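You operate a simulated robot arm through the tools that you are given. There is no shell and no other tool.

The job below is to be done with a simulated two-armed robot. You get a single attempt, and the scene is never put back.

## Task
Close the cell box lid. Take the teal tin of putty and leave it on the dustpan mark on the mat. Put the tin marked "primer" from the plywood workbench on the grey storage bench and the tin that says "filler" on top of the cords carton. Take the number five seal pod on the small parts table and put it away on the rubber sheet. Pick up the orange spray bottle with black cap with one hand, pass it to the other hand and put it on the drying mat. Open the cans bin lid. Do these in any order. Set down upright: teal tin of putty, tin, number five seal pod, orange spray bottle with black cap.
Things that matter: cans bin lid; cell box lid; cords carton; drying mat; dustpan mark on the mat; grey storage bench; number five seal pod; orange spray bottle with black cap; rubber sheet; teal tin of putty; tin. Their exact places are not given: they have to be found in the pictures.

It is judged by the outcome, as a careful person would: the job done as asked, and still so three seconds after it is handed in. It fails if anything else is knocked over, pushed out of place, dropped, spilled or broken. Lids that push on must go on centred and level and be pressed home; caps that screw on are set level and turned clockwise until they are tight. Flat cloth is picked up by pressing the open fingertips on it (5 to 10 N) and closing them slowly along it; thin cloth reads only 2 to 8 mm in the jaws.

## Robot
Two 7-joint arms with two-finger parallel grippers on one trunk, on a base that moves. Base frame: it is fixed to the floor where the robot stands at the start and does not move with it; the origin is under the middle of the robot, x ahead of it, y to its left, z up. Readings come in m, degrees, newtons and seconds.
The left shoulder is at the start at [0.11, 0.169, 1.511], the right one opposite. With the tool pointing down near the work surface each hand reaches from about 0.44 to 0.76 m from the robot's upright axis, wherever it stands, measured 20 degrees to its own side. Places, roughly: cans bin lid [-5.8, 0.3, 0.7]; cell box lid [2.9, 0.3, 1]; cords carton [-3, -2, 0.75]; drying mat (22x16 cm) [-4.76, -4.52, 0.8]; dustpan mark on the mat (15x16 cm) [-1.42, 0.72, 0.72]; grey storage bench [-2.7, -3.8, 0.7]; number five seal pod [-5, -2.25, 0.75]; orange spray bottle with black cap [-5, -2, 0.75]; rubber sheet [-0.9, -1, 0.8]; teal tin of putty [2.5, 0.75, 1]; tin [-3, -2, 0.75]. Payload 1.57 kg a hand.
Tool frame (each hand has its own): the origin (TCP) lies between the finger pads and is the grasp point; the fingertips stand 0.03 m ahead of it; z points along the fingers, y is the line along which they close. The gripper opens to 0.08 m. The fingers are 0.017 m wide and 0.012 m thick; the gripper's body (0.04 by 0.082 m) begins 0.08 m behind the TCP.
Orientation is that of the tool frame in the base frame, as [roll, pitch, yaw] about the fixed x, y, z axes, in that order (R = Rz(yaw) Ry(pitch) Rx(roll)). With the fingers straight down and closing along the base's y, the tool's x points along the base's -x, its y along +y and its z along -z.

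## Interface
- The arms move only by the tool move_arm. It takes "left_rows", "right_rows" or both (then of equal length, played together; a hand with none holds still); each is a list of rows, each a list of 7 numbers: the shift along the tool's x, y, z in units of 150 mm (1.0 is 150 mm), then the turn, a rotation vector about the tool's x, y, z in units of 120 degrees (1.0 is 120 degrees), then the gripper command, from -1 (shut) to 1 (fully open), values between in proportion. In form: [[tx, ty, tz, wx, wy, wz, grip], ...]. A call has 1 to 20 rows; each row is the pose to reach, as a shift and turn from the pose commanded when the call began, along the tool's axes at that moment. A call with a number of a shift or a turn outside -1 to 1 is refused whole. A row lasts 0.2 s, in which the tool goes at most 0.05 m and 8.6 degrees; a call with a longer step from one row to the next is refused whole, and so is a gripper value outside its range. Where a pose cannot be reached the arm comes as near as it can. A force on the tool above 40 N (or 10 N above the force at the start of the call, whichever is more), or a blocked arm, ends the call early, and 0.2 s more pass. The fingers move at their own pace (about 0.072 m/s each) and stop on an object; they squeeze with about 30 N. The grip force told is the motor's: it shows also when the fingers shut on nothing. Time passes only in rows, and 0.2 s behind the last, so rows that repeat a pose let the fingers close. The reply holds the time, the measured pose of the TCP, the force on the tool along the base axes, the opening and the grip force, in the units named above and with some noise, with the torque about the TCP (base axes, N m) and any sound that the robot's microphone picked up, and new pictures: "show" is both (left out), scene, wrist or none (wrist: the cameras of the hands that moved).
- Cameras (640 x 400 px; columns grow to the right, rows downward): "scene" is now at [0.1658, 0.0118, 1.7054]; the picture's right is [0.12, -0.99, 0.00], its down [-0.67, -0.08, -0.74] and it looks along [0.73, 0.09, -0.67] (base axes); focal length 253 px, centre (320, 200). "left" rides on the left gripper at [0.072, 0.007, -0.122] in its tool frame; the picture's right is [-0.09, 1.00, 0.00], its down [-0.84, -0.08, -0.54] and it looks along [-0.54, -0.05, 0.84] (tool axes); focal length 238 px, centre (320, 200). "right" rides on the right gripper at [0.072, -0.007, -0.122] in its tool frame; the picture's right is [0.09, 1.00, 0.00], its down [-0.84, 0.08, -0.54] and it looks along [-0.54, 0.05, 0.84] (tool axes); focal length 238 px, centre (320, 200).
- move_column(by): slides the trunk up (or, below 0, down) by that many m; the arms and the scene camera ride with it, the base frame stays. It gives what a move gives, with no picture.
- steer(legs): drives the robot by 1 to 6 legs, each [ahead, left, turn to the left] in m, m and degrees, along the robot's own axes; the way and the turn of a leg run together, so that a leg with both is an arc; at most 1.5 m and 180 degrees a leg. The arms and the cameras ride along, it lands a little off, and it stops where it bumps. It gives what a move gives, and a new picture of the scene camera.
- pan_tilt(pan, tilt): turns the head with the scene camera to pan (to the left, within 86 degrees either way) and tilt (down, from -29 to 69), counted from straight ahead of the robot. It gives what a move gives, and a new picture of the scene camera.
- measure_at(camera, pixels): for up to 12 pixels [column, row] of the newest picture of that camera ("zoom" is the newest enlarged one), the place [x, y, z] in the base frame of the surface seen there, good to about 0.002 m. It takes no simulated time.
- enlarge(camera, box): a new picture of the part [left, top, right, bottom] of that camera's present view, enlarged. It takes no simulated time.
- hand_in(): hands the job in; it is judged then, once.

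Leave the grippers open and the arms clear of the work at the hand-in unless told otherwise.

The tools are called after "Emit:" as a command line: name --argument value ..., lists and objects as JSON in quotes. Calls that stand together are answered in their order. move_arm: Moves the arms, as the interface text tells. Its arguments: {"type":"object","properties":{"left_rows":{"type":"array","items":{"type":"array","items":{"type":"number"}}},"right_rows":{"type":"array","items":{"type":"array","items":{"type":"number"}}},"show":{"type":"string","enum":["both","scene","wrist","none"]}},"required":[]} The other tools are called the same way: move_column (by) moves the trunk up or down; steer (legs) drives the base; pan_tilt (pan, tilt) turns the head that bears the scene camera; measure_at (camera, pixels) gives the place of the surface under pixels of a picture; enlarge (camera, box) takes an enlarged picture of a part of a camera's view; hand_in () hands the job in.

At the start:

```text
clock: 0.0
left_position: [0.6723, 0.2329, 1.1913]
left_tool_rot: [179.9, 0.0, 180.0]
left_ft_force: [0.2, 0.2, -0.1]
left_ft_torque: [0.02, 0.02, -0.02]
left_opening: 0.0799
left_finger_force: 0.1
right_position: [0.6427, -0.249, 1.1569]
right_tool_rot: [-179.9, 0.0, 180.0]
right_ft_force: [0.0, -0.2, -0.4]
right_ft_torque: [0.05, -0.02, 0.0]
right_opening: 0.0799
right_finger_force: 0.1
trunk travel left (down, up): [-0.825, 0.065]
robot x, y, heading: [-0.0025, 0.0027, -0.1]
head pan, tilt (commanded): [7.0, 42.4]
```

scene: 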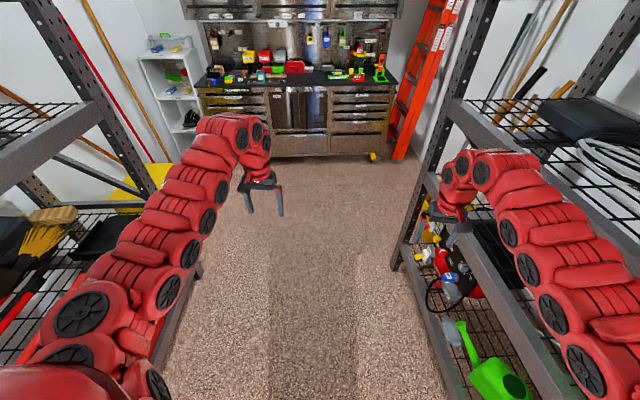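
right: 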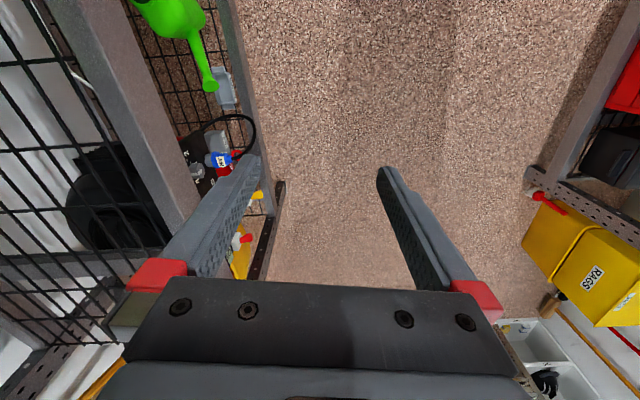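
left: 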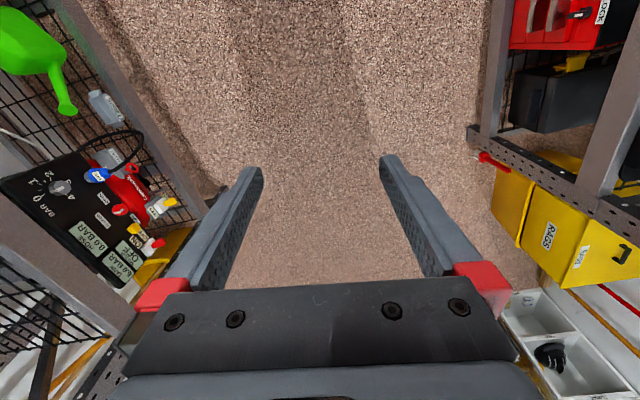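

The robot stands in an aisle between two racks, and a workbench is ahead at about x = 2.9. I'll enlarge the workbench area first to look for the cell box and the teal tin.

Emit:
enlarge --camera "scene" --box '[180, 0, 440, 162]'

```text
2.46 times, centred on (310, 81) of scene
```

zoom: 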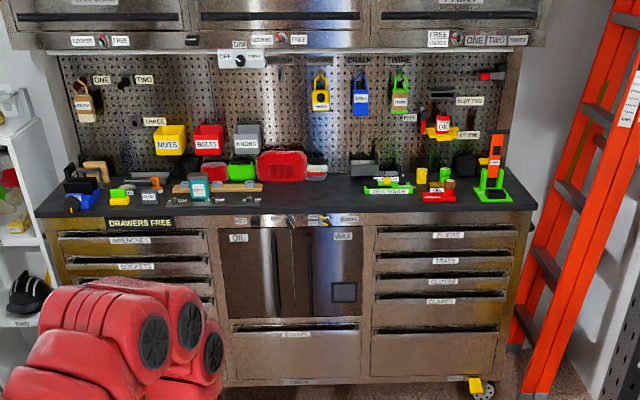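

The teal tin looks to be at zoom (198,186) on the workbench. I'll measure points on the bench and the candidate boxes.

Emit:
measure_at --camera "zoom" --pixels '[[198, 186], [200, 200], [350, 170], [375, 165], [388, 185], [300, 200], [250, 195], [240, 168], [280, 165], [90, 185], [490, 195], [440, 198]]'

Emit:
pan_tilt --pan 85 --tilt 30

Emit:
pan_tilt --pan -85 --tilt 30

```text
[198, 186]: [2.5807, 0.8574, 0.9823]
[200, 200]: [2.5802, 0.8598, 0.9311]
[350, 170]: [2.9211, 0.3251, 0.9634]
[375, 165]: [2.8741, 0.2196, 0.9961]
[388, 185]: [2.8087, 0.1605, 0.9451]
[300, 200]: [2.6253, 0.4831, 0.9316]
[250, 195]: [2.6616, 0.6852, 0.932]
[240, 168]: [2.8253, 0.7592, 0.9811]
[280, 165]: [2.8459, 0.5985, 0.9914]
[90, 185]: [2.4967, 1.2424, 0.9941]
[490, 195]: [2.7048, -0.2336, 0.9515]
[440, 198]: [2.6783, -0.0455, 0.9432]
```

```text
clock: 1.5
left_position: [0.6719, 0.2345, 1.1903]
left_tool_rot: [-180.0, 0.0, 180.0]
left_ft_force: [0.0, -0.5, 0.1]
left_ft_torque: [-0.01, -0.05, 0.03]
left_opening: 0.0803
left_finger_force: 0.1
right_position: [0.6433, -0.2491, 1.1566]
right_tool_rot: [180.0, 0.0, -180.0]
right_ft_force: [0.2, -0.5, 0.2]
right_ft_torque: [0.0, -0.01, -0.01]
right_opening: 0.0799
right_finger_force: 0.1
trunk travel left (down, up): [-0.825, 0.065]
robot x, y, heading: [-0.0038, 0.0003, -0.0]
head pan, tilt (commanded): [85.0, 30.0]
```

scene: 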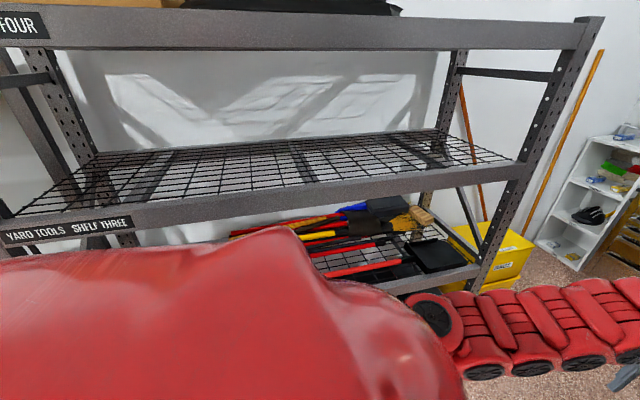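

```text
clock: 4.1
left_position: [0.6718, 0.2338, 1.1902]
left_tool_rot: [179.9, 0.0, -180.0]
left_ft_force: [-0.1, 0.5, 0.9]
left_ft_torque: [-0.02, 0.02, -0.02]
left_opening: 0.0802
left_finger_force: 0.0
right_position: [0.6431, -0.2491, 1.157]
right_tool_rot: [179.9, -0.1, 179.9]
right_ft_force: [-0.4, -0.4, 0.3]
right_ft_torque: [0.0, -0.01, 0.01]
right_opening: 0.0797
right_finger_force: 0.1
trunk travel left (down, up): [-0.825, 0.065]
robot x, y, heading: [-0.0004, 0.0002, 0.1]
head pan, tilt (commanded): [-85.0, 30.0]
```

scene: 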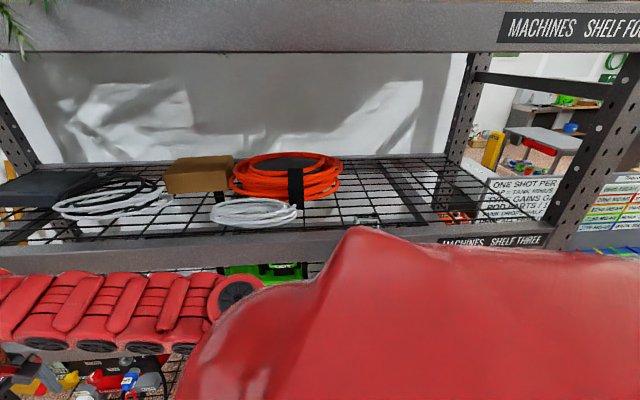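

The racks run alongside me at about y ±0.65. Next I drive straight ahead 1.3 m toward the workbench, with the camera facing forward.

Emit:
pan_tilt --pan 0 --tilt 35

Emit:
measure_at --camera "scene" --pixels '[[75, 240], [560, 240], [95, 30], [470, 30], [200, 165], [450, 170], [330, 70], [250, 85], [390, 80]]'

```text
clock: 5.7
left_position: [0.6714, 0.2336, 1.1905]
left_tool_rot: [180.0, 0.0, 179.9]
left_ft_force: [-1.1, 0.3, 0.4]
left_ft_torque: [-0.02, -0.03, 0.02]
left_opening: 0.0797
left_finger_force: 0.0
right_position: [0.6423, -0.2494, 1.1556]
right_tool_rot: [180.0, 0.0, 179.9]
right_ft_force: [-0.5, 0.5, -0.3]
right_ft_torque: [-0.03, -0.05, 0.04]
right_opening: 0.0799
right_finger_force: 0.1
trunk travel left (down, up): [-0.825, 0.065]
robot x, y, heading: [0.0013, -0.0008, -0.1]
head pan, tilt (commanded): [0.0, 35.0]
```

scene: 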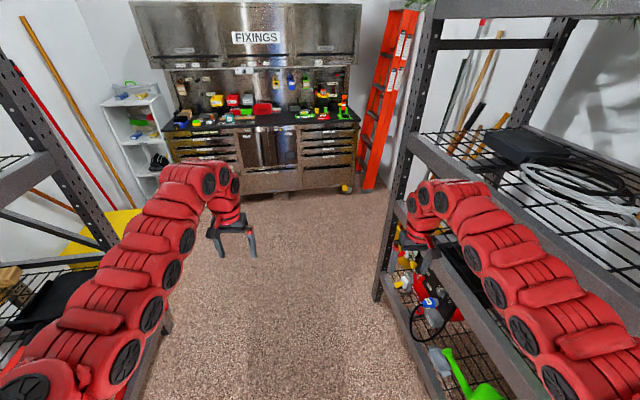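

```text
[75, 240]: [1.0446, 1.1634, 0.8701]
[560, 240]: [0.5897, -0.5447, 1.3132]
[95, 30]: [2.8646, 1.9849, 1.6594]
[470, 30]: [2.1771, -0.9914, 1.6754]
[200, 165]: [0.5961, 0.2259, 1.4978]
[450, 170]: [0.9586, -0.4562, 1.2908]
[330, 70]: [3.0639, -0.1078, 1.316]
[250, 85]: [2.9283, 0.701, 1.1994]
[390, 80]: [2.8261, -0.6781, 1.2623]
```

Before driving I'll measure the front faces of the rack uprights so I know the aisle width, plus the outer arm points.

Emit:
measure_at --camera "scene" --pixels '[[400, 180], [385, 280], [420, 60], [165, 325], [105, 230], [30, 110], [570, 380], [520, 320], [20, 375], [500, 230], [410, 160]]'

```text
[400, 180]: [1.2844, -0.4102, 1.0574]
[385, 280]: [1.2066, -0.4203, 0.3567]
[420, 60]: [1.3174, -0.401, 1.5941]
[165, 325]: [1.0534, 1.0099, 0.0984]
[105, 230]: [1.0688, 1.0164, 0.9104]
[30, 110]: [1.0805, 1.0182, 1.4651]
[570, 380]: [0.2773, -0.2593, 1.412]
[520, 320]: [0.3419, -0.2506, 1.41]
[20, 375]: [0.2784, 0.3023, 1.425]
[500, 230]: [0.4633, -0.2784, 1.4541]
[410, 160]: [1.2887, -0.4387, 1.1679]
```

The aisle runs from y = -0.40 to y = 1.0. I'll shift left 0.3 m to centre in it, then go ahead 1.3 m.

Emit:
steer --legs '[[0, 0.35, 0], [1.3, 0.0, 0]]'

```text
clock: 14.1
left_position: [1.9835, 0.5577, 1.1914]
left_tool_rot: [180.0, 0.0, 179.0]
left_ft_force: [0.0, -0.5, -0.4]
left_ft_torque: [0.01, -0.01, 0.03]
left_opening: 0.0803
left_finger_force: 0.0
right_position: [1.947, 0.075, 1.1582]
right_tool_rot: [180.0, 0.0, 179.1]
right_ft_force: [0.1, 0.1, -0.2]
right_ft_torque: [-0.01, -0.04, 0.0]
right_opening: 0.0803
right_finger_force: 0.1
trunk travel left (down, up): [-0.825, 0.065]
robot x, y, heading: [1.3105, 0.3352, -0.9]
head pan, tilt (commanded): [0.0, 35.0]
```

scene: 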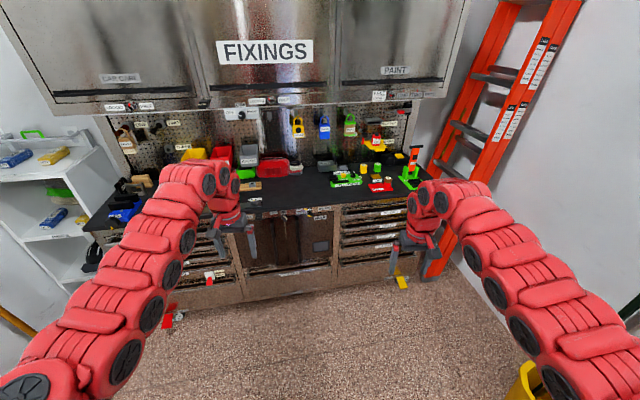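

I'm at x = 1.31. I'll enlarge the bench top for detail.

Emit:
enlarge --camera "scene" --box '[230, 90, 440, 221]'

Emit:
enlarge --camera "scene" --box '[90, 100, 300, 231]'

```text
3.05 times, centred on (335, 156) of scene
```

zoom: 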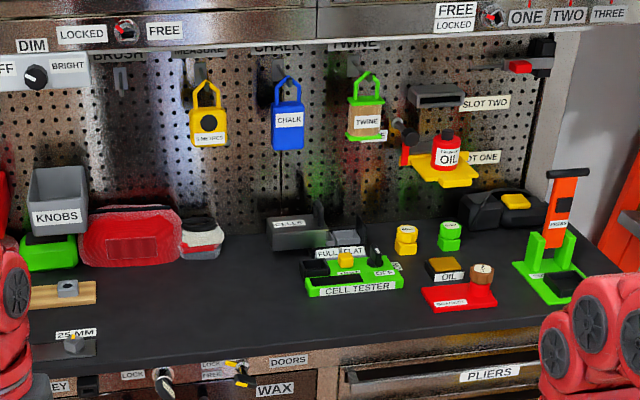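

```text
3.05 times, centred on (195, 166) of scene
```

zoom: 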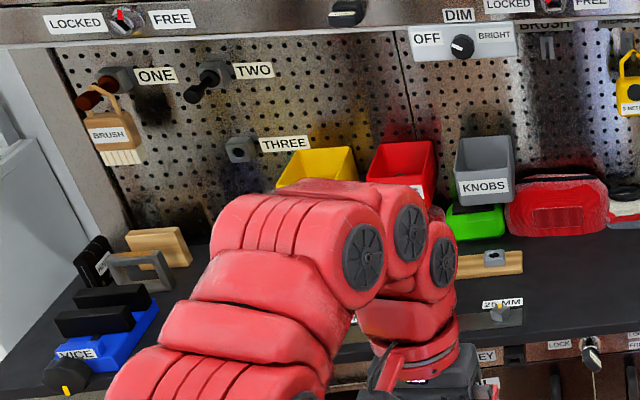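

The grey "CELLS" box is at scene pixel about (325,165). I'll enlarge it to see its lid.

Emit:
enlarge --camera "scene" --box '[300, 145, 370, 189]'

```text
9.09 times, centred on (335, 167) of scene
```

zoom: 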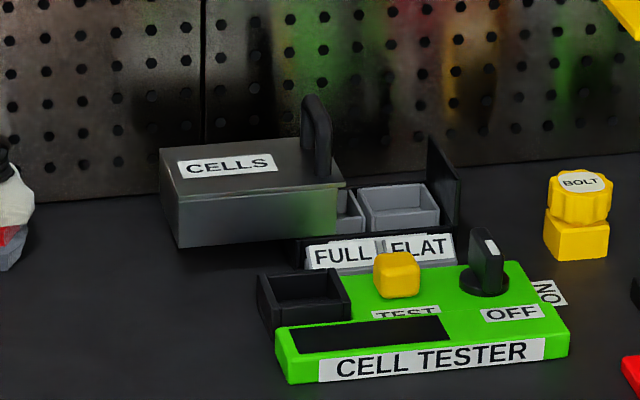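

The "CELLS" cover appears to be a sliding cover with a black handle. It sits to the left of the FULL/FLAT compartments, with a black end stop on the right. I'll measure these parts.

Emit:
measure_at --camera "zoom" --pixels '[[225, 168], [165, 155], [335, 180], [250, 215], [320, 110], [325, 170], [445, 170], [395, 195], [345, 205], [430, 230], [345, 260], [455, 235]]'

Emit:
steer --legs '[[0.45, 0.0, 0]]'

```text
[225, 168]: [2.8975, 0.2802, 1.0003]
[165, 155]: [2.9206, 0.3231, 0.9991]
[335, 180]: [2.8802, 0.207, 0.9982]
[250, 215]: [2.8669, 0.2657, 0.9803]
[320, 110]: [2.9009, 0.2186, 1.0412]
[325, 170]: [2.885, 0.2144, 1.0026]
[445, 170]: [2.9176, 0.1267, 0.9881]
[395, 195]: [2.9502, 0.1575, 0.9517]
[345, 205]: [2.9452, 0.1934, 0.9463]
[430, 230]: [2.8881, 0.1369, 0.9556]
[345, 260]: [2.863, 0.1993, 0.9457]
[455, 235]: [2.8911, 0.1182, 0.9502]
```

```text
clock: 16.9
left_position: [2.436, 0.5477, 1.1923]
left_tool_rot: [-179.9, 0.0, 178.7]
left_ft_force: [0.3, 0.4, -0.4]
left_ft_torque: [0.0, -0.02, 0.0]
left_opening: 0.0799
left_finger_force: 0.1
right_position: [2.3961, 0.0644, 1.1564]
right_tool_rot: [180.0, -0.1, 178.8]
right_ft_force: [0.8, 0.3, -0.2]
right_ft_torque: [-0.01, -0.03, 0.03]
right_opening: 0.0799
right_finger_force: 0.1
trunk travel left (down, up): [-0.825, 0.065]
robot x, y, heading: [1.7576, 0.3277, -1.0]
head pan, tilt (commanded): [0.0, 35.0]
```

scene: 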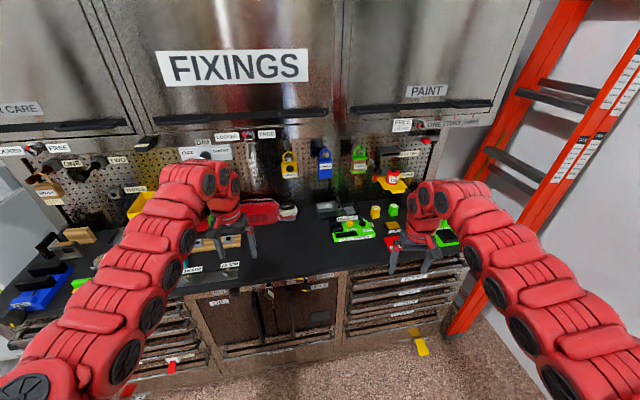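

I'll measure the bench front edge, the cabinet's underside and front, and the cell box from here.

Emit:
enlarge --camera "scene" --box '[270, 160, 430, 260]'

Emit:
measure_at --camera "scene" --pixels '[[300, 115], [320, 138], [220, 110], [300, 278], [420, 265], [250, 285], [395, 130], [60, 150]]'

```text
4.00 times, centred on (350, 210) of scene
```

zoom: 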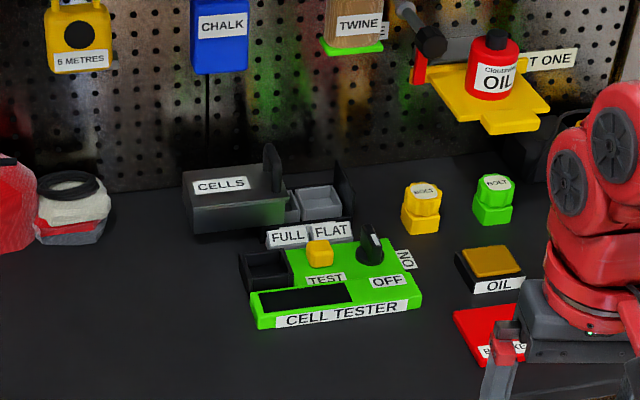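

```text
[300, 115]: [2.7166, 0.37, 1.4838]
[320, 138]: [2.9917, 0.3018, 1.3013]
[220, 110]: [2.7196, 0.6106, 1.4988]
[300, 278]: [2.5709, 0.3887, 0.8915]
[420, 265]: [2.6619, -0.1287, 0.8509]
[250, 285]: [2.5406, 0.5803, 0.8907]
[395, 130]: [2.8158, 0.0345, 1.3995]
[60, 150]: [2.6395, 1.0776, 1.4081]
```

I'll enlarge the cell box as far as I usefully can.

Emit:
enlarge --camera "scene" --box '[310, 190, 374, 230]'

```text
10.00 times, centred on (342, 210) of scene
```

zoom: 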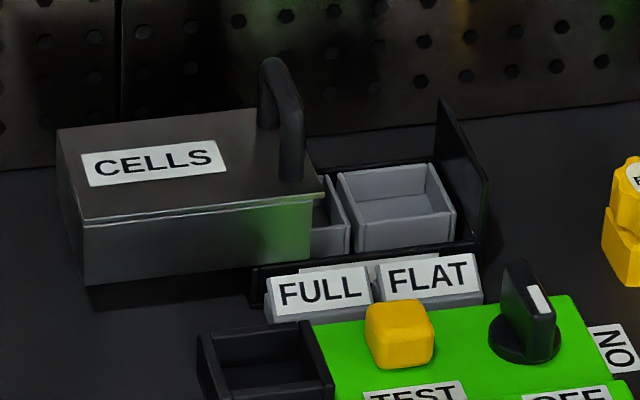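

The cover slides to the right along the tray until it meets the black end plate. I'll measure its edges to get the slide direction and length.

Emit:
measure_at --camera "zoom" --pixels '[[62, 135], [88, 218], [318, 195], [262, 115], [268, 70], [292, 175], [300, 120], [440, 110], [482, 180], [260, 282], [475, 245], [84, 275]]'

Emit:
measure_at --camera "zoom" --pixels '[[150, 160], [200, 250], [305, 245], [345, 175], [430, 170], [460, 150], [470, 220], [355, 255], [520, 300], [400, 330], [220, 370], [80, 320]]'

```text
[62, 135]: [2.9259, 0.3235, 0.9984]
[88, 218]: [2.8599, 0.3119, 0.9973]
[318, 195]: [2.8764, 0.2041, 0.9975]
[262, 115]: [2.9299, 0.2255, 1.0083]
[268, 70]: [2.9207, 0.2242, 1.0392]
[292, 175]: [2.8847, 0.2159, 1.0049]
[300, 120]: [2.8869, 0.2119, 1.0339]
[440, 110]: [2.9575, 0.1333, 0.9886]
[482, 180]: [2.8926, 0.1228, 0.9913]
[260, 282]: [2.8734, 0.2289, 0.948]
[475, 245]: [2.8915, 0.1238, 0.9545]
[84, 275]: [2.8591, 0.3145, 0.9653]
```

```text
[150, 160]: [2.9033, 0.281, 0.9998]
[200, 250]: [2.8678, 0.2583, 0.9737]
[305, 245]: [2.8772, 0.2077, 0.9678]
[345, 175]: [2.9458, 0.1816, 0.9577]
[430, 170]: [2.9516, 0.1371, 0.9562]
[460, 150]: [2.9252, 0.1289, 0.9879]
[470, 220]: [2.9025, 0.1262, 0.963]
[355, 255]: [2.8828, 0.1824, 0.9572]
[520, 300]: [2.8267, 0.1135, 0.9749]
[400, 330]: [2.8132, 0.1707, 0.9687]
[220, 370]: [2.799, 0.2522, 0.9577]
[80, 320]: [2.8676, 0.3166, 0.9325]
```

The bench is turned about 8.7° from the base axes. The cover has to slide about 8 cm along (0.15, -0.99), and the black handle arch is at about (2.907, 0.218, 1.02). The cabinet overhangs at z ≈ 1.4, so I first tilt both tools 45° forward and pull the arms back.

Emit:
move_arm --left_rows '[[0.15, 0, 0, 0, -0.0625, 0, 1], [0.3, 0, 0, 0, -0.125, 0, 1], [0.45, 0, 0, 0, -0.1875, 0, 1], [0.6, 0, 0, 0, -0.25, 0, 1], [0.7, 0, 0, 0, -0.3125, 0, 1], [0.8, 0, 0, 0, -0.375, 0, 1]]' --right_rows '[[0.1, 0, -0.05, 0, -0.0625, 0, 1], [0.2, 0, -0.1, 0, -0.125, 0, 1], [0.3, 0, -0.15, 0, -0.1875, 0, 1], [0.4, 0, -0.2, 0, -0.25, 0, 1], [0.5, 0, -0.2, 0, -0.3125, 0, 1], [0.6, 0, -0.2, 0, -0.375, 0, 1]]' --show "scene"

```text
clock: 18.3
left_position: [2.4158, 0.4697, 1.195]
left_tool_rot: [155.0, 11.3, 136.6]
left_ft_force: [0.5, -0.4, -0.2]
left_ft_torque: [0.01, -0.01, 0.05]
left_opening: 0.0801
left_finger_force: 0.1
left hand out of reach, approached as far as the arm can: row 1, 2, 3, 4, 5, 6
right_position: [2.5016, 0.0678, 1.2417]
right_tool_rot: [-167.5, 25.2, -159.0]
right_ft_force: [-0.3, -2.2, 0.6]
right_ft_torque: [0.15, 0.01, 0.08]
right_opening: 0.0801
right_finger_force: 0.0
right hand out of reach, approached as far as the arm can: row 1, 2, 3, 4, 5, 6
trunk travel left (down, up): [-0.825, 0.065]
robot x, y, heading: [1.7588, 0.3221, -1.4]
head pan, tilt (commanded): [0.0, 35.0]
stopped in row 6 (right hand): the force on the tool passed its limit at 50 N (the readings are from after the stop); the commanded pose is now the measured one
```

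scene: 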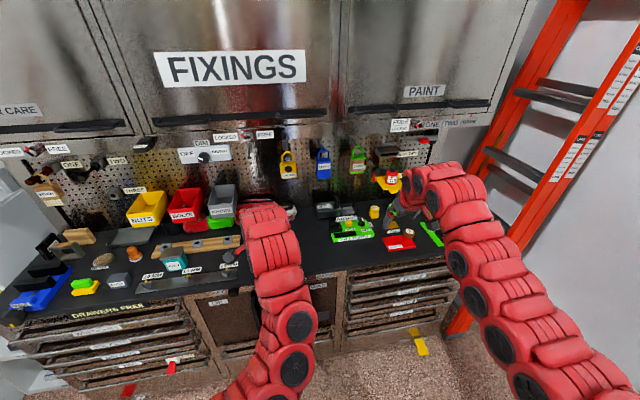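

Those tilted poses near the body were out of reach, and the right hand read a force spike. I'll check the area by the right hand for contact.

Emit:
enlarge --camera "scene" --box '[320, 140, 480, 240]'

Emit:
enlarge --camera "right" --box '[0, 0, 640, 400]'

Emit:
enlarge --camera "left" --box '[0, 0, 640, 400]'

```text
4.00 times, centred on (400, 190) of scene
```

zoom: 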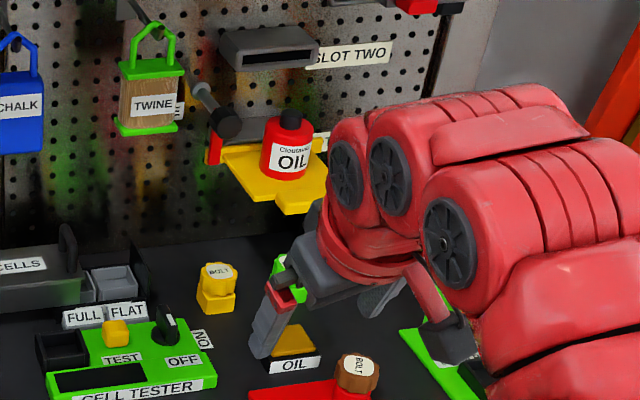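

```text
1.00 times, centred on (320, 200) of right (not enlarged: the box is as wide or as high as the picture)
```

zoom: 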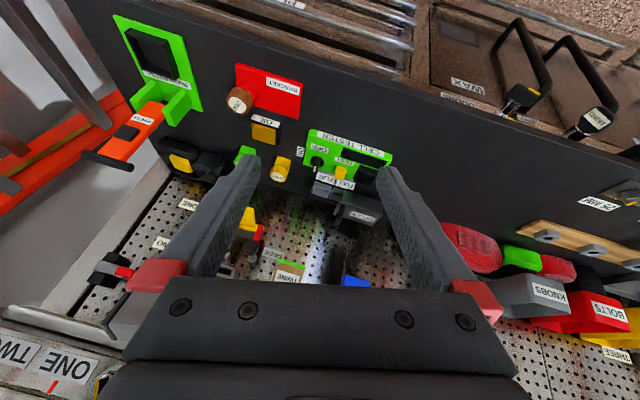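

```text
1.00 times, centred on (320, 200) of left (not enlarged: the box is as wide or as high as the picture)
```

zoom: 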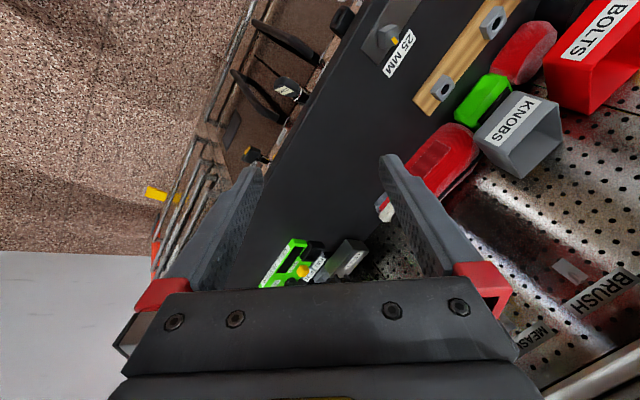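

Nothing on the bench or pegboard moved, and the hand is in free air, so the spike was likely the arm hitting its fold limit. I'll back off 0.3 m, turn about 10° left to square up with the bench, and then lower the trunk.

Emit:
steer --legs '[[-0.3, 0, 0], [0, 0, 10.1]]'

Emit:
move_column --by -0.3

```text
clock: 21.0
left_position: [2.0758, 0.5934, 1.1918]
left_tool_rot: [155.3, 11.4, 147.1]
left_ft_force: [0.0, 0.6, -0.7]
left_ft_torque: [0.0, -0.01, -0.01]
left_opening: 0.0799
left_finger_force: 0.0
right_position: [2.2323, 0.2129, 1.2405]
right_tool_rot: [-167.3, 25.1, -149.0]
right_ft_force: [-0.4, 0.3, 0.5]
right_ft_torque: [-0.02, -0.01, -0.02]
right_opening: 0.0799
right_finger_force: 0.1
trunk travel left (down, up): [-0.825, 0.065]
robot x, y, heading: [1.4527, 0.3302, 8.9]
head pan, tilt (commanded): [0.0, 35.0]
```

scene: 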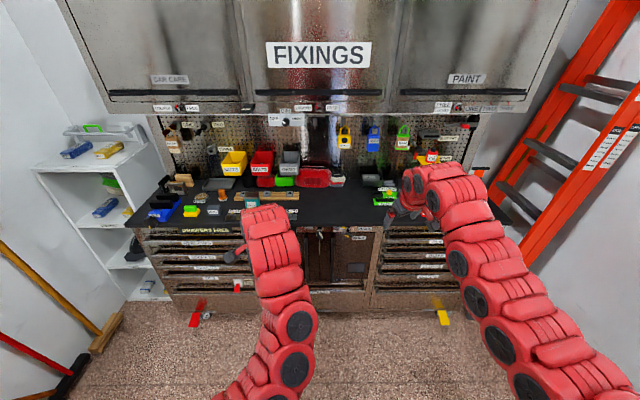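

```text
clock: 24.0
left_position: [2.0765, 0.5941, 0.8924]
left_tool_rot: [155.4, 11.2, 147.1]
left_ft_force: [0.0, -0.8, 0.0]
left_ft_torque: [-0.01, -0.01, -0.01]
left_opening: 0.0799
left_finger_force: 0.1
right_position: [2.2343, 0.2139, 0.9406]
right_tool_rot: [-167.3, 25.1, -148.9]
right_ft_force: [0.6, -0.1, 0.6]
right_ft_torque: [-0.03, 0.04, 0.02]
right_opening: 0.08
right_finger_force: 0.1
trunk travel left (down, up): [-0.525, 0.365]
robot x, y, heading: [1.4529, 0.3348, 9.1]
head pan, tilt (commanded): [0.0, 35.0]
```

The robot is now square with the bench and the trunk is down 0.3 m. Next I bring both tools to a clean 45° forward tilt while moving them up and ahead, in two stages.

Emit:
move_arm --right_rows '[[-0.0933, -0.0411, -0.0426, 0.0003, -0.0209, 0.024, 1], [-0.1866, -0.0823, -0.0851, 0.0006, -0.0417, 0.048, 1], [-0.2799, -0.1234, -0.1277, 0.0009, -0.0626, 0.072, 1], [-0.3731, -0.1646, -0.1703, 0.0011, -0.0834, 0.096, 1], [-0.4664, -0.2057, -0.2129, 0.0014, -0.1043, 0.12, 1], [-0.5597, -0.2469, -0.2554, 0.0017, -0.1251, 0.144, 1], [-0.653, -0.288, -0.298, 0.002, -0.146, 0.168, 1]]' --left_rows '[[-0.06, 0.1257, -0.051, 0.0036, -0.0279, -0.0515, 1], [-0.12, 0.2514, -0.102, 0.0073, -0.0557, -0.103, 1], [-0.18, 0.3771, -0.153, 0.0109, -0.0836, -0.1545, 1], [-0.24, 0.5029, -0.204, 0.0145, -0.1115, -0.2061, 1], [-0.3, 0.6286, -0.255, 0.0181, -0.1394, -0.2576, 1], [-0.36, 0.7543, -0.306, 0.0218, -0.1672, -0.3091, 1], [-0.42, 0.88, -0.357, 0.0254, -0.1951, -0.3606, 1]]' --show "scene"

```text
clock: 25.6
left_position: [2.1644, 0.6514, 1.0067]
left_tool_rot: [-179.8, 45.0, -170.9]
left_ft_force: [0.0, 0.6, 0.5]
left_ft_torque: [-0.01, -0.01, 0.0]
left_opening: 0.0801
left_finger_force: 0.0
right_position: [2.305, 0.2196, 1.0296]
right_tool_rot: [-180.0, 45.0, -171.1]
right_ft_force: [-0.3, -0.4, 0.6]
right_ft_torque: [-0.01, 0.01, -0.01]
right_opening: 0.08
right_finger_force: 0.0
trunk travel left (down, up): [-0.525, 0.365]
robot x, y, heading: [1.4557, 0.3331, 9.3]
head pan, tilt (commanded): [0.0, 35.0]
```

scene: 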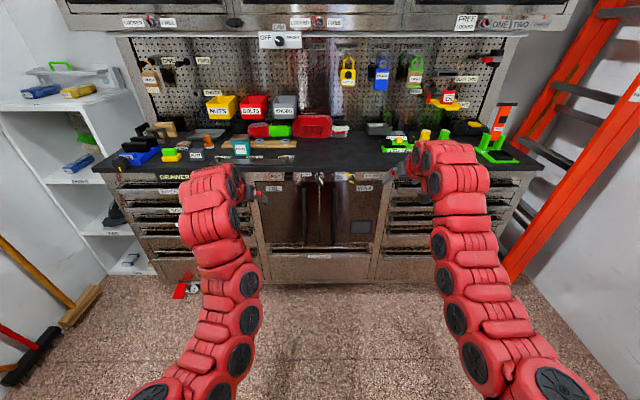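

Both tools are now at an exact 45° tilt. I'll raise and extend both so they clear the bench top before driving in.

Emit:
move_arm --right_rows '[[-0.2, 0, -0.059, 0, 0, 0, 1], [-0.4, 0, -0.118, 0, 0, 0, 1], [-0.6, 0, -0.177, 0, 0, 0, 1], [-0.801, 0, -0.236, 0, 0, 0, 1]]' --left_rows '[[-0.235, 0.083, 0, 0, 0, 0, 1], [-0.47, 0.167, 0, 0, 0, 0, 1], [-0.705, 0.25, 0, 0, 0, 0, 1], [-0.943, 0.333, 0, 0, 0, 0, 1]]' --show "none"

Emit:
steer --legs '[[0.45, -0.09, -0.4]]'

```text
clock: 26.6
left_position: [2.2527, 0.7183, 1.1062]
left_tool_rot: [-179.8, 45.2, -170.9]
left_ft_force: [0.6, -1.3, -0.6]
left_ft_torque: [0.02, -0.02, 0.03]
left_opening: 0.0802
left_finger_force: 0.1
right_position: [2.3488, 0.2269, 1.1046]
right_tool_rot: [180.0, 45.0, -171.0]
right_ft_force: [0.0, -0.4, -0.3]
right_ft_torque: [0.01, -0.01, 0.01]
right_opening: 0.0798
right_finger_force: 0.0
right hand out of reach, approached as far as the arm can: row 3, 4
trunk travel left (down, up): [-0.525, 0.365]
robot x, y, heading: [1.4583, 0.3347, 9.0]
head pan, tilt (commanded): [0.0, 35.0]
```

```text
clock: 29.4
left_position: [2.7131, 0.6965, 1.1054]
left_tool_rot: [-180.0, 45.2, -171.3]
left_ft_force: [0.2, 0.4, 0.2]
left_ft_torque: [-0.01, 0.01, 0.02]
left_opening: 0.0799
left_finger_force: 0.1
right_position: [2.8065, 0.2014, 1.1054]
right_tool_rot: [180.0, 45.0, -171.2]
right_ft_force: [0.2, -0.1, -0.6]
right_ft_torque: [-0.03, 0.02, 0.0]
right_opening: 0.0798
right_finger_force: 0.0
trunk travel left (down, up): [-0.525, 0.365]
robot x, y, heading: [1.9121, 0.31, 8.7]
head pan, tilt (commanded): [0.0, 35.0]
```

scene: 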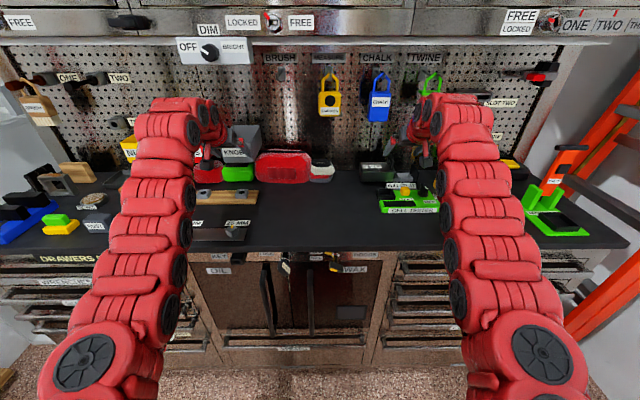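

The right hand is now in line with the handle (lateral offset about 0). I'll check its camera before moving in.

Emit:
enlarge --camera "right" --box '[0, 0, 640, 400]'

Emit:
enlarge --camera "left" --box '[0, 0, 640, 400]'

```text
1.00 times, centred on (320, 200) of right (not enlarged: the box is as wide or as high as the picture)
```

zoom: 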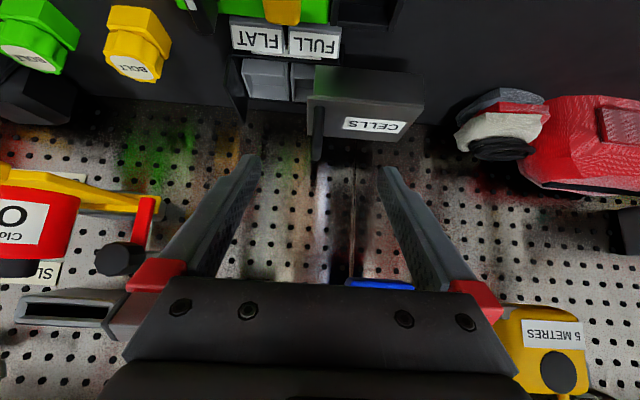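

```text
1.00 times, centred on (320, 200) of left (not enlarged: the box is as wide or as high as the picture)
```

zoom: 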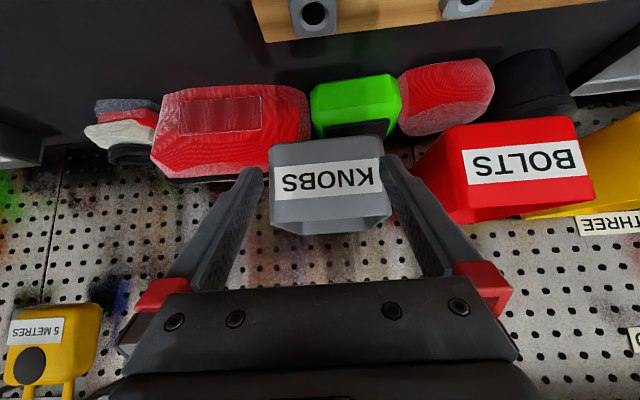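

The handle sits centred between the open right fingers at (318,140). I'll advance along the tool axis to straddle it, stopping a few mm above the lid.

Emit:
move_arm --right_rows '[[-0.02, 0.005, 0.16, 0, 0, 0, 1], [-0.045, 0.01, 0.32, 0, 0, 0, 1], [-0.07, 0.01, 0.48, 0, 0, 0, 1], [-0.1, 0.01, 0.62, 0, 0, 0, 1], [-0.118, 0.01, 0.72, 0, 0, 0, 1]]' --show "both"

```text
clock: 30.6
left_position: [2.7126, 0.695, 1.1063]
left_tool_rot: [-180.0, 45.2, -171.3]
left_ft_force: [0.5, -0.5, 0.8]
left_ft_torque: [-0.04, 0.01, 0.01]
left_opening: 0.08
left_finger_force: 0.0
right_position: [2.8293, 0.2168, 1.0303]
right_tool_rot: [179.9, 45.0, -171.3]
right_ft_force: [-0.3, -0.5, 0.0]
right_ft_torque: [0.0, 0.01, -0.01]
right_opening: 0.0802
right_finger_force: 0.0
right hand out of reach, approached as far as the arm can: row 1, 2, 3, 4, 5
trunk travel left (down, up): [-0.525, 0.365]
robot x, y, heading: [1.9145, 0.3143, 8.8]
head pan, tilt (commanded): [0.0, 35.0]
```

scene: 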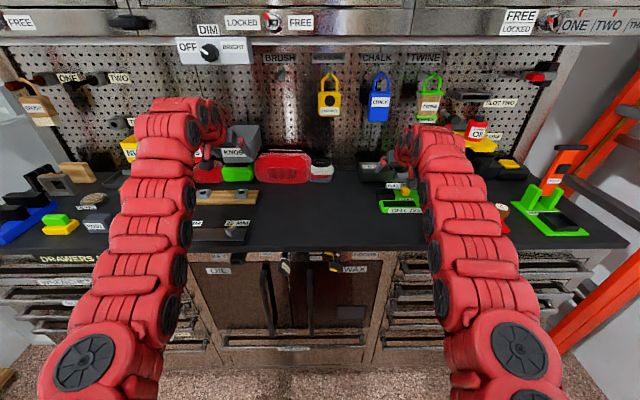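
right: 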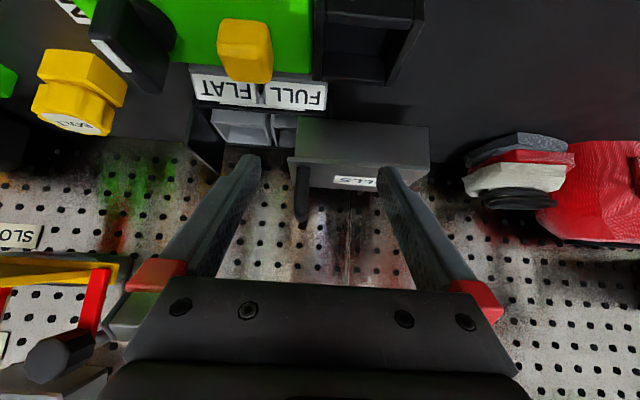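

The arm is at full stretch and the handle is still about 8 cm ahead. I'll lift the right hand back, pull the left hand away from the KNOBS bin, and then drive forward a little.

Emit:
move_arm --right_rows '[[-0.03, 0, -0.13, 0, 0, 0, 1], [-0.06, 0, -0.26, 0, 0, 0, 1], [-0.094, 0, -0.377, 0, 0, 0, 1], [-0.094, 0, -0.377, 0, 0, 0, 1]]' --left_rows '[[0.18, 0, -0.11, 0, 0, 0, 1], [0.36, 0, -0.22, 0, 0, 0, 1], [0.54, 0, -0.33, 0, 0, 0, 1], [0.707, 0, -0.424, 0, 0, 0, 1]]' --show "scene"

```text
clock: 31.6
left_position: [2.5956, 0.6736, 1.0767]
left_tool_rot: [179.9, 45.4, -171.4]
left_ft_force: [-0.3, -1.1, 0.6]
left_ft_torque: [0.04, -0.01, 0.04]
left_opening: 0.08
left_finger_force: 0.2
right_position: [2.8007, 0.2085, 1.0822]
right_tool_rot: [179.8, 45.2, -171.6]
right_ft_force: [0.5, -0.6, -0.2]
right_ft_torque: [0.05, 0.0, 0.04]
right_opening: 0.0797
right_finger_force: 0.1
trunk travel left (down, up): [-0.525, 0.365]
robot x, y, heading: [1.9125, 0.31, 8.8]
head pan, tilt (commanded): [0.0, 35.0]
```

scene: 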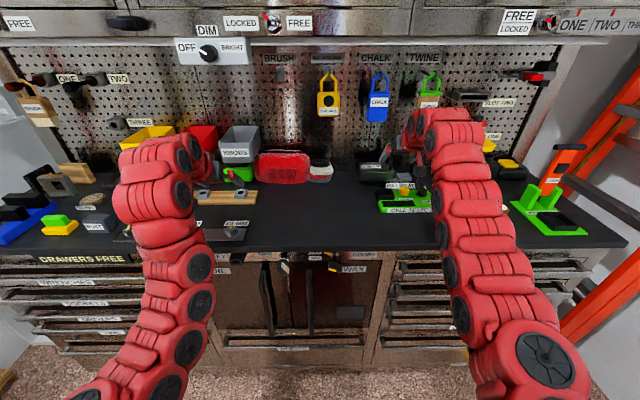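

Both arms are clear. I drive forward 9 cm; the fingertips at z ≈ 1.06 stay above the handle top at 1.041.

Emit:
steer --legs '[[0.09, 0.0, 0]]'

Emit:
enlarge --camera "right" --box '[0, 0, 640, 400]'

```text
clock: 32.7
left_position: [2.6851, 0.6907, 1.0762]
left_tool_rot: [-180.0, 45.1, -171.2]
left_ft_force: [0.9, 0.4, 0.4]
left_ft_torque: [-0.02, -0.01, 0.02]
left_opening: 0.08
left_finger_force: 0.0
right_position: [2.8907, 0.2269, 1.0815]
right_tool_rot: [179.8, 44.9, -171.2]
right_ft_force: [0.6, 0.8, 0.5]
right_ft_torque: [-0.03, -0.02, -0.03]
right_opening: 0.0798
right_finger_force: 0.0
trunk travel left (down, up): [-0.525, 0.365]
robot x, y, heading: [2.0019, 0.3226, 8.7]
head pan, tilt (commanded): [0.0, 35.0]
```

scene: 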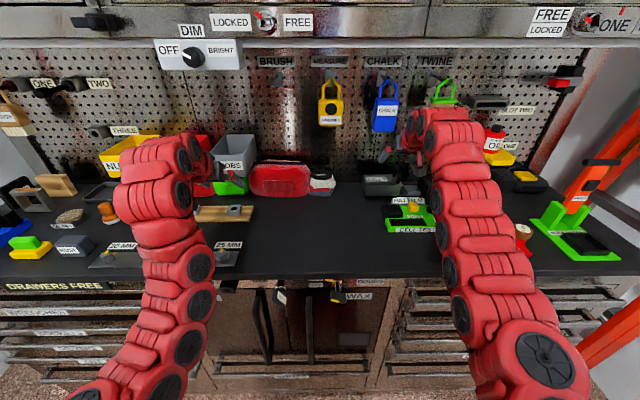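

```text
1.00 times, centred on (320, 200) of right (not enlarged: the box is as wide or as high as the picture)
```

zoom: 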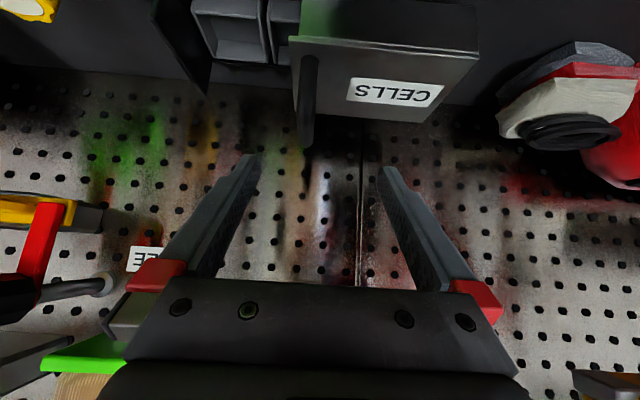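

I'll measure the handle in this close view.

Emit:
measure_at --camera "right" --pixels '[[310, 75], [308, 100], [306, 135], [301, 100], [316, 100], [200, 60], [180, 50], [470, 55], [290, 45], [305, 60], [330, 100]]'

```text
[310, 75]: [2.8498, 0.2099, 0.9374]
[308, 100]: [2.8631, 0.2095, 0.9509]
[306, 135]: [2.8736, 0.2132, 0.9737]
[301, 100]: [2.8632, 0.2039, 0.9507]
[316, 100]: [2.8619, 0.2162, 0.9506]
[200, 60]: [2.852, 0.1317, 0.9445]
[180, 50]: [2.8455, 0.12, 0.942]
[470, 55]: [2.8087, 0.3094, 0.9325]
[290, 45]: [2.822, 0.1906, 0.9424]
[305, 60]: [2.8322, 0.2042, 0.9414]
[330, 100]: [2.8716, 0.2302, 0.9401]
```

Those points belong to the older stored picture, so I'll measure on the fresh "zoom" picture.

Emit:
measure_at --camera "zoom" --pixels '[[310, 75], [308, 100], [306, 135], [302, 100], [315, 100], [200, 60], [180, 50], [470, 55], [290, 45], [305, 60], [330, 100]]'

```text
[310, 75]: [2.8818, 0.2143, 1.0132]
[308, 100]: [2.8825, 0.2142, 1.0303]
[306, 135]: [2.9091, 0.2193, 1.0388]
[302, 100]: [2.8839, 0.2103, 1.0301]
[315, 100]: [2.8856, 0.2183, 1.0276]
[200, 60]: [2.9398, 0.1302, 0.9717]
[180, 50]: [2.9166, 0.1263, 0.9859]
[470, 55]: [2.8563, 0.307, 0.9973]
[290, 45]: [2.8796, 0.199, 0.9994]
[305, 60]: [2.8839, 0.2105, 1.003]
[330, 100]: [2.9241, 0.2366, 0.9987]
```

The handle's lateral offset from the TCP is about 11 mm to the right. I'll move down onto it with the fingers open and then look.

Emit:
move_arm --right_rows '[[0.03, -0.073, 0, 0, 0, 0, 1], [0.1, -0.073, 0.1, 0, 0, 0, 1], [0.15, -0.073, 0.2, 0, 0, 0, 1], [0.191, -0.073, 0.266, 0, 0, 0, 1]]' --show "wrist"

```text
clock: 33.7
left_position: [2.6833, 0.6918, 1.0751]
left_tool_rot: [-180.0, 45.0, -171.3]
left_ft_force: [-0.5, 0.8, -0.3]
left_ft_torque: [0.02, -0.01, 0.04]
left_opening: 0.0799
left_finger_force: 0.0
right_position: [2.9002, 0.215, 1.0333]
right_tool_rot: [-180.0, 44.9, -171.3]
right_ft_force: [0.5, -0.4, -0.2]
right_ft_torque: [-0.01, 0.0, -0.01]
right_opening: 0.0801
right_finger_force: 0.0
trunk travel left (down, up): [-0.525, 0.365]
robot x, y, heading: [1.9971, 0.3268, 9.1]
head pan, tilt (commanded): [0.0, 35.0]
```

right: 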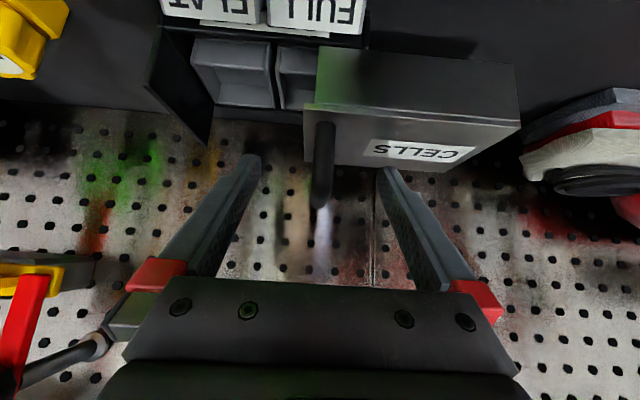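

The handle is centred between the fingers, so I close on it.

Emit:
move_arm --right_rows '[[0, 0, 0, 0, 0, 0, -1], [0, 0, 0, 0, 0, 0, -1], [0, 0, 0, 0, 0, 0, -1], [0, 0, 0, 0, 0, 0, -1]]' --show "wrist"

```text
clock: 34.7
left_position: [2.6837, 0.6905, 1.0757]
left_tool_rot: [-180.0, 45.1, -171.2]
left_ft_force: [-0.5, 0.9, 0.6]
left_ft_torque: [0.01, -0.03, 0.02]
left_opening: 0.0801
left_finger_force: 0.0
right_position: [2.8996, 0.2154, 1.0336]
right_tool_rot: [179.9, 45.0, -171.2]
right_ft_force: [0.6, -0.1, -0.2]
right_ft_torque: [0.59, -0.05, 1.01]
right_opening: 0.012
right_finger_force: 28.8
trunk travel left (down, up): [-0.525, 0.365]
robot x, y, heading: [2.0039, 0.3261, 8.7]
head pan, tilt (commanded): [0.0, 35.0]
```

right: 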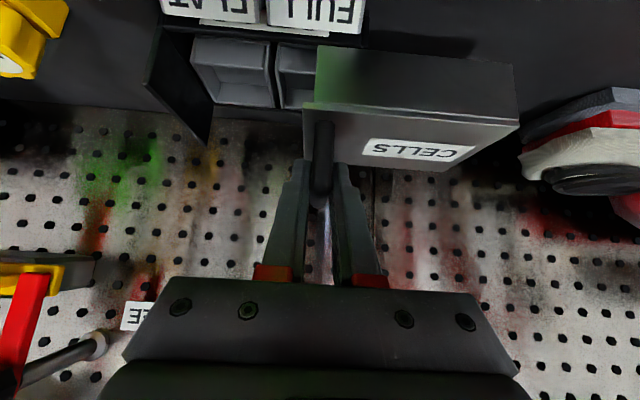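

Grip is good: 12 mm opening, 29 N. I'll slide the cover right along -y of the tool, 7 cm first in gentle steps.

Emit:
move_arm --right_rows '[[0, -0.07, 0, 0, 0, 0, -1], [0, -0.14, 0, 0, 0, 0, -1], [0, -0.21, 0, 0, 0, 0, -1], [0, -0.28, 0, 0, 0, 0, -1], [0, -0.35, 0, 0, 0, 0, -1], [0, -0.42, 0, 0, 0, 0, -1], [0, -0.47, 0, 0, 0, 0, -1]]' --show "wrist"

```text
clock: 36.3
left_position: [2.6873, 0.6894, 1.0744]
left_tool_rot: [179.9, 45.0, -171.3]
left_ft_force: [-0.3, -0.2, 0.3]
left_ft_torque: [0.04, 0.0, 0.01]
left_opening: 0.0801
left_finger_force: 0.0
right_position: [2.9136, 0.1473, 1.0317]
right_tool_rot: [180.0, 44.9, -171.2]
right_ft_force: [10.7, 2.0, -0.7]
right_ft_torque: [0.55, 0.25, 1.04]
right_opening: 0.0119
right_finger_force: 29.5
trunk travel left (down, up): [-0.525, 0.365]
robot x, y, heading: [2.0013, 0.325, 8.9]
head pan, tilt (commanded): [0.0, 35.0]
```

right: 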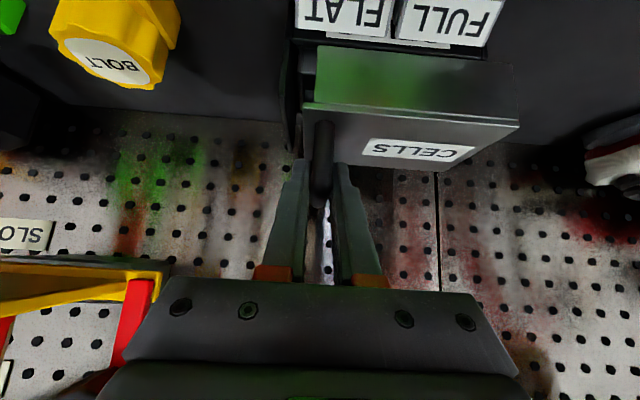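

The cover is sliding well and about 1 cm remains. I'll push on gently to the stop.

Emit:
move_arm --right_rows '[[-0.005, -0.02, 0.005, 0, 0, 0, -1], [-0.01, -0.04, 0.01, 0, 0, 0, -1], [-0.012, -0.06, 0.012, 0, 0, 0, -1], [-0.012, -0.075, 0.012, 0, 0, 0, -1], [-0.012, -0.09, 0.012, 0, 0, 0, -1]]' --show "wrist"

```text
clock: 37.5
left_position: [2.6836, 0.6911, 1.0762]
left_tool_rot: [-179.8, 45.3, -171.3]
left_ft_force: [-0.1, -0.3, -0.2]
left_ft_torque: [-0.05, 0.0, 0.01]
left_opening: 0.0802
left_finger_force: 0.0
right_position: [2.9144, 0.1346, 1.0328]
right_tool_rot: [-180.0, 44.9, -171.1]
right_ft_force: [-2.0, 1.8, -0.3]
right_ft_torque: [0.6, -0.18, 0.98]
right_opening: 0.0121
right_finger_force: 29.2
trunk travel left (down, up): [-0.525, 0.365]
robot x, y, heading: [2.0038, 0.3242, 9.0]
head pan, tilt (commanded): [0.0, 35.0]
```

right: 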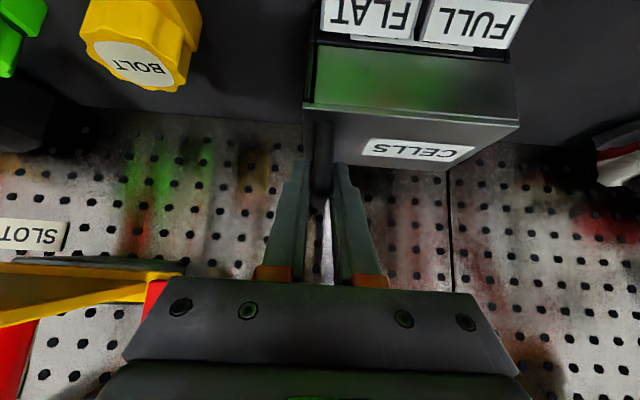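

No stop is felt yet after 82 mm. I'll push a few mm more and watch the force.

Emit:
move_arm --right_rows '[[0, -0.015, 0, 0, 0, 0, -1], [0, -0.03, 0, 0, 0, 0, -1], [0, -0.04, 0, 0, 0, 0, -1]]' --show "both"

Emit:
enlarge --camera "scene" --box '[340, 155, 450, 224]'

```text
clock: 38.3
left_position: [2.6843, 0.6954, 1.0752]
left_tool_rot: [-179.8, 45.2, -171.0]
left_ft_force: [1.4, -0.3, -0.2]
left_ft_torque: [-0.02, 0.02, -0.02]
left_opening: 0.08
left_finger_force: 0.1
right_position: [2.9136, 0.1343, 1.0336]
right_tool_rot: [-179.9, 44.9, -170.9]
right_ft_force: [-4.7, 17.2, -4.2]
right_ft_torque: [0.73, -0.74, 0.9]
right_opening: 0.0119
right_finger_force: 28.7
trunk travel left (down, up): [-0.525, 0.365]
robot x, y, heading: [1.9996, 0.3301, 9.0]
head pan, tilt (commanded): [0.0, 35.0]
```

scene: 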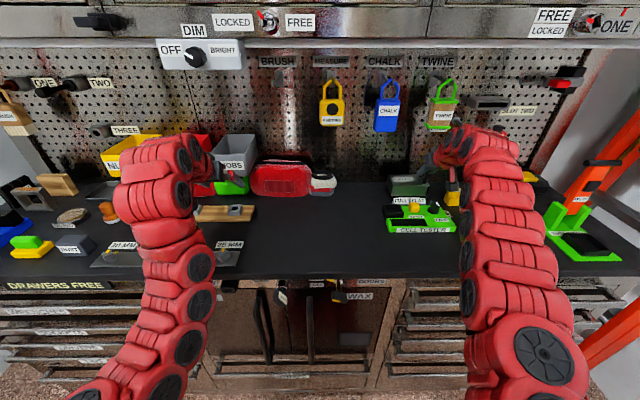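
right: 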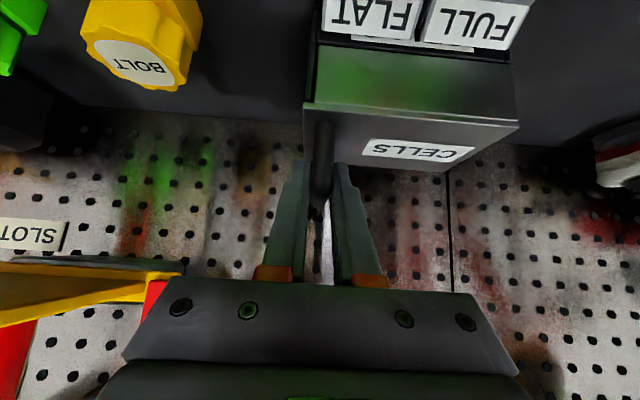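

```text
5.80 times, centred on (395, 190) of scene
```

zoom: 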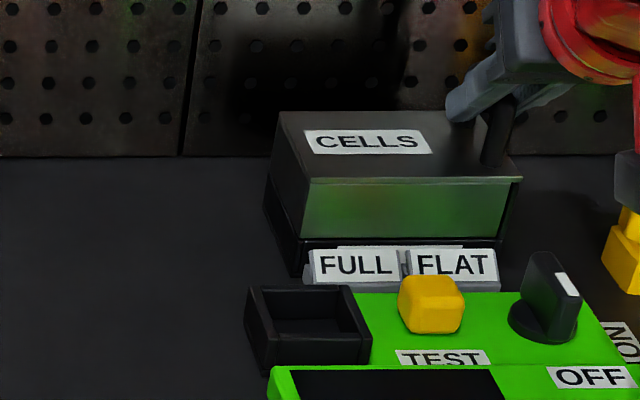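

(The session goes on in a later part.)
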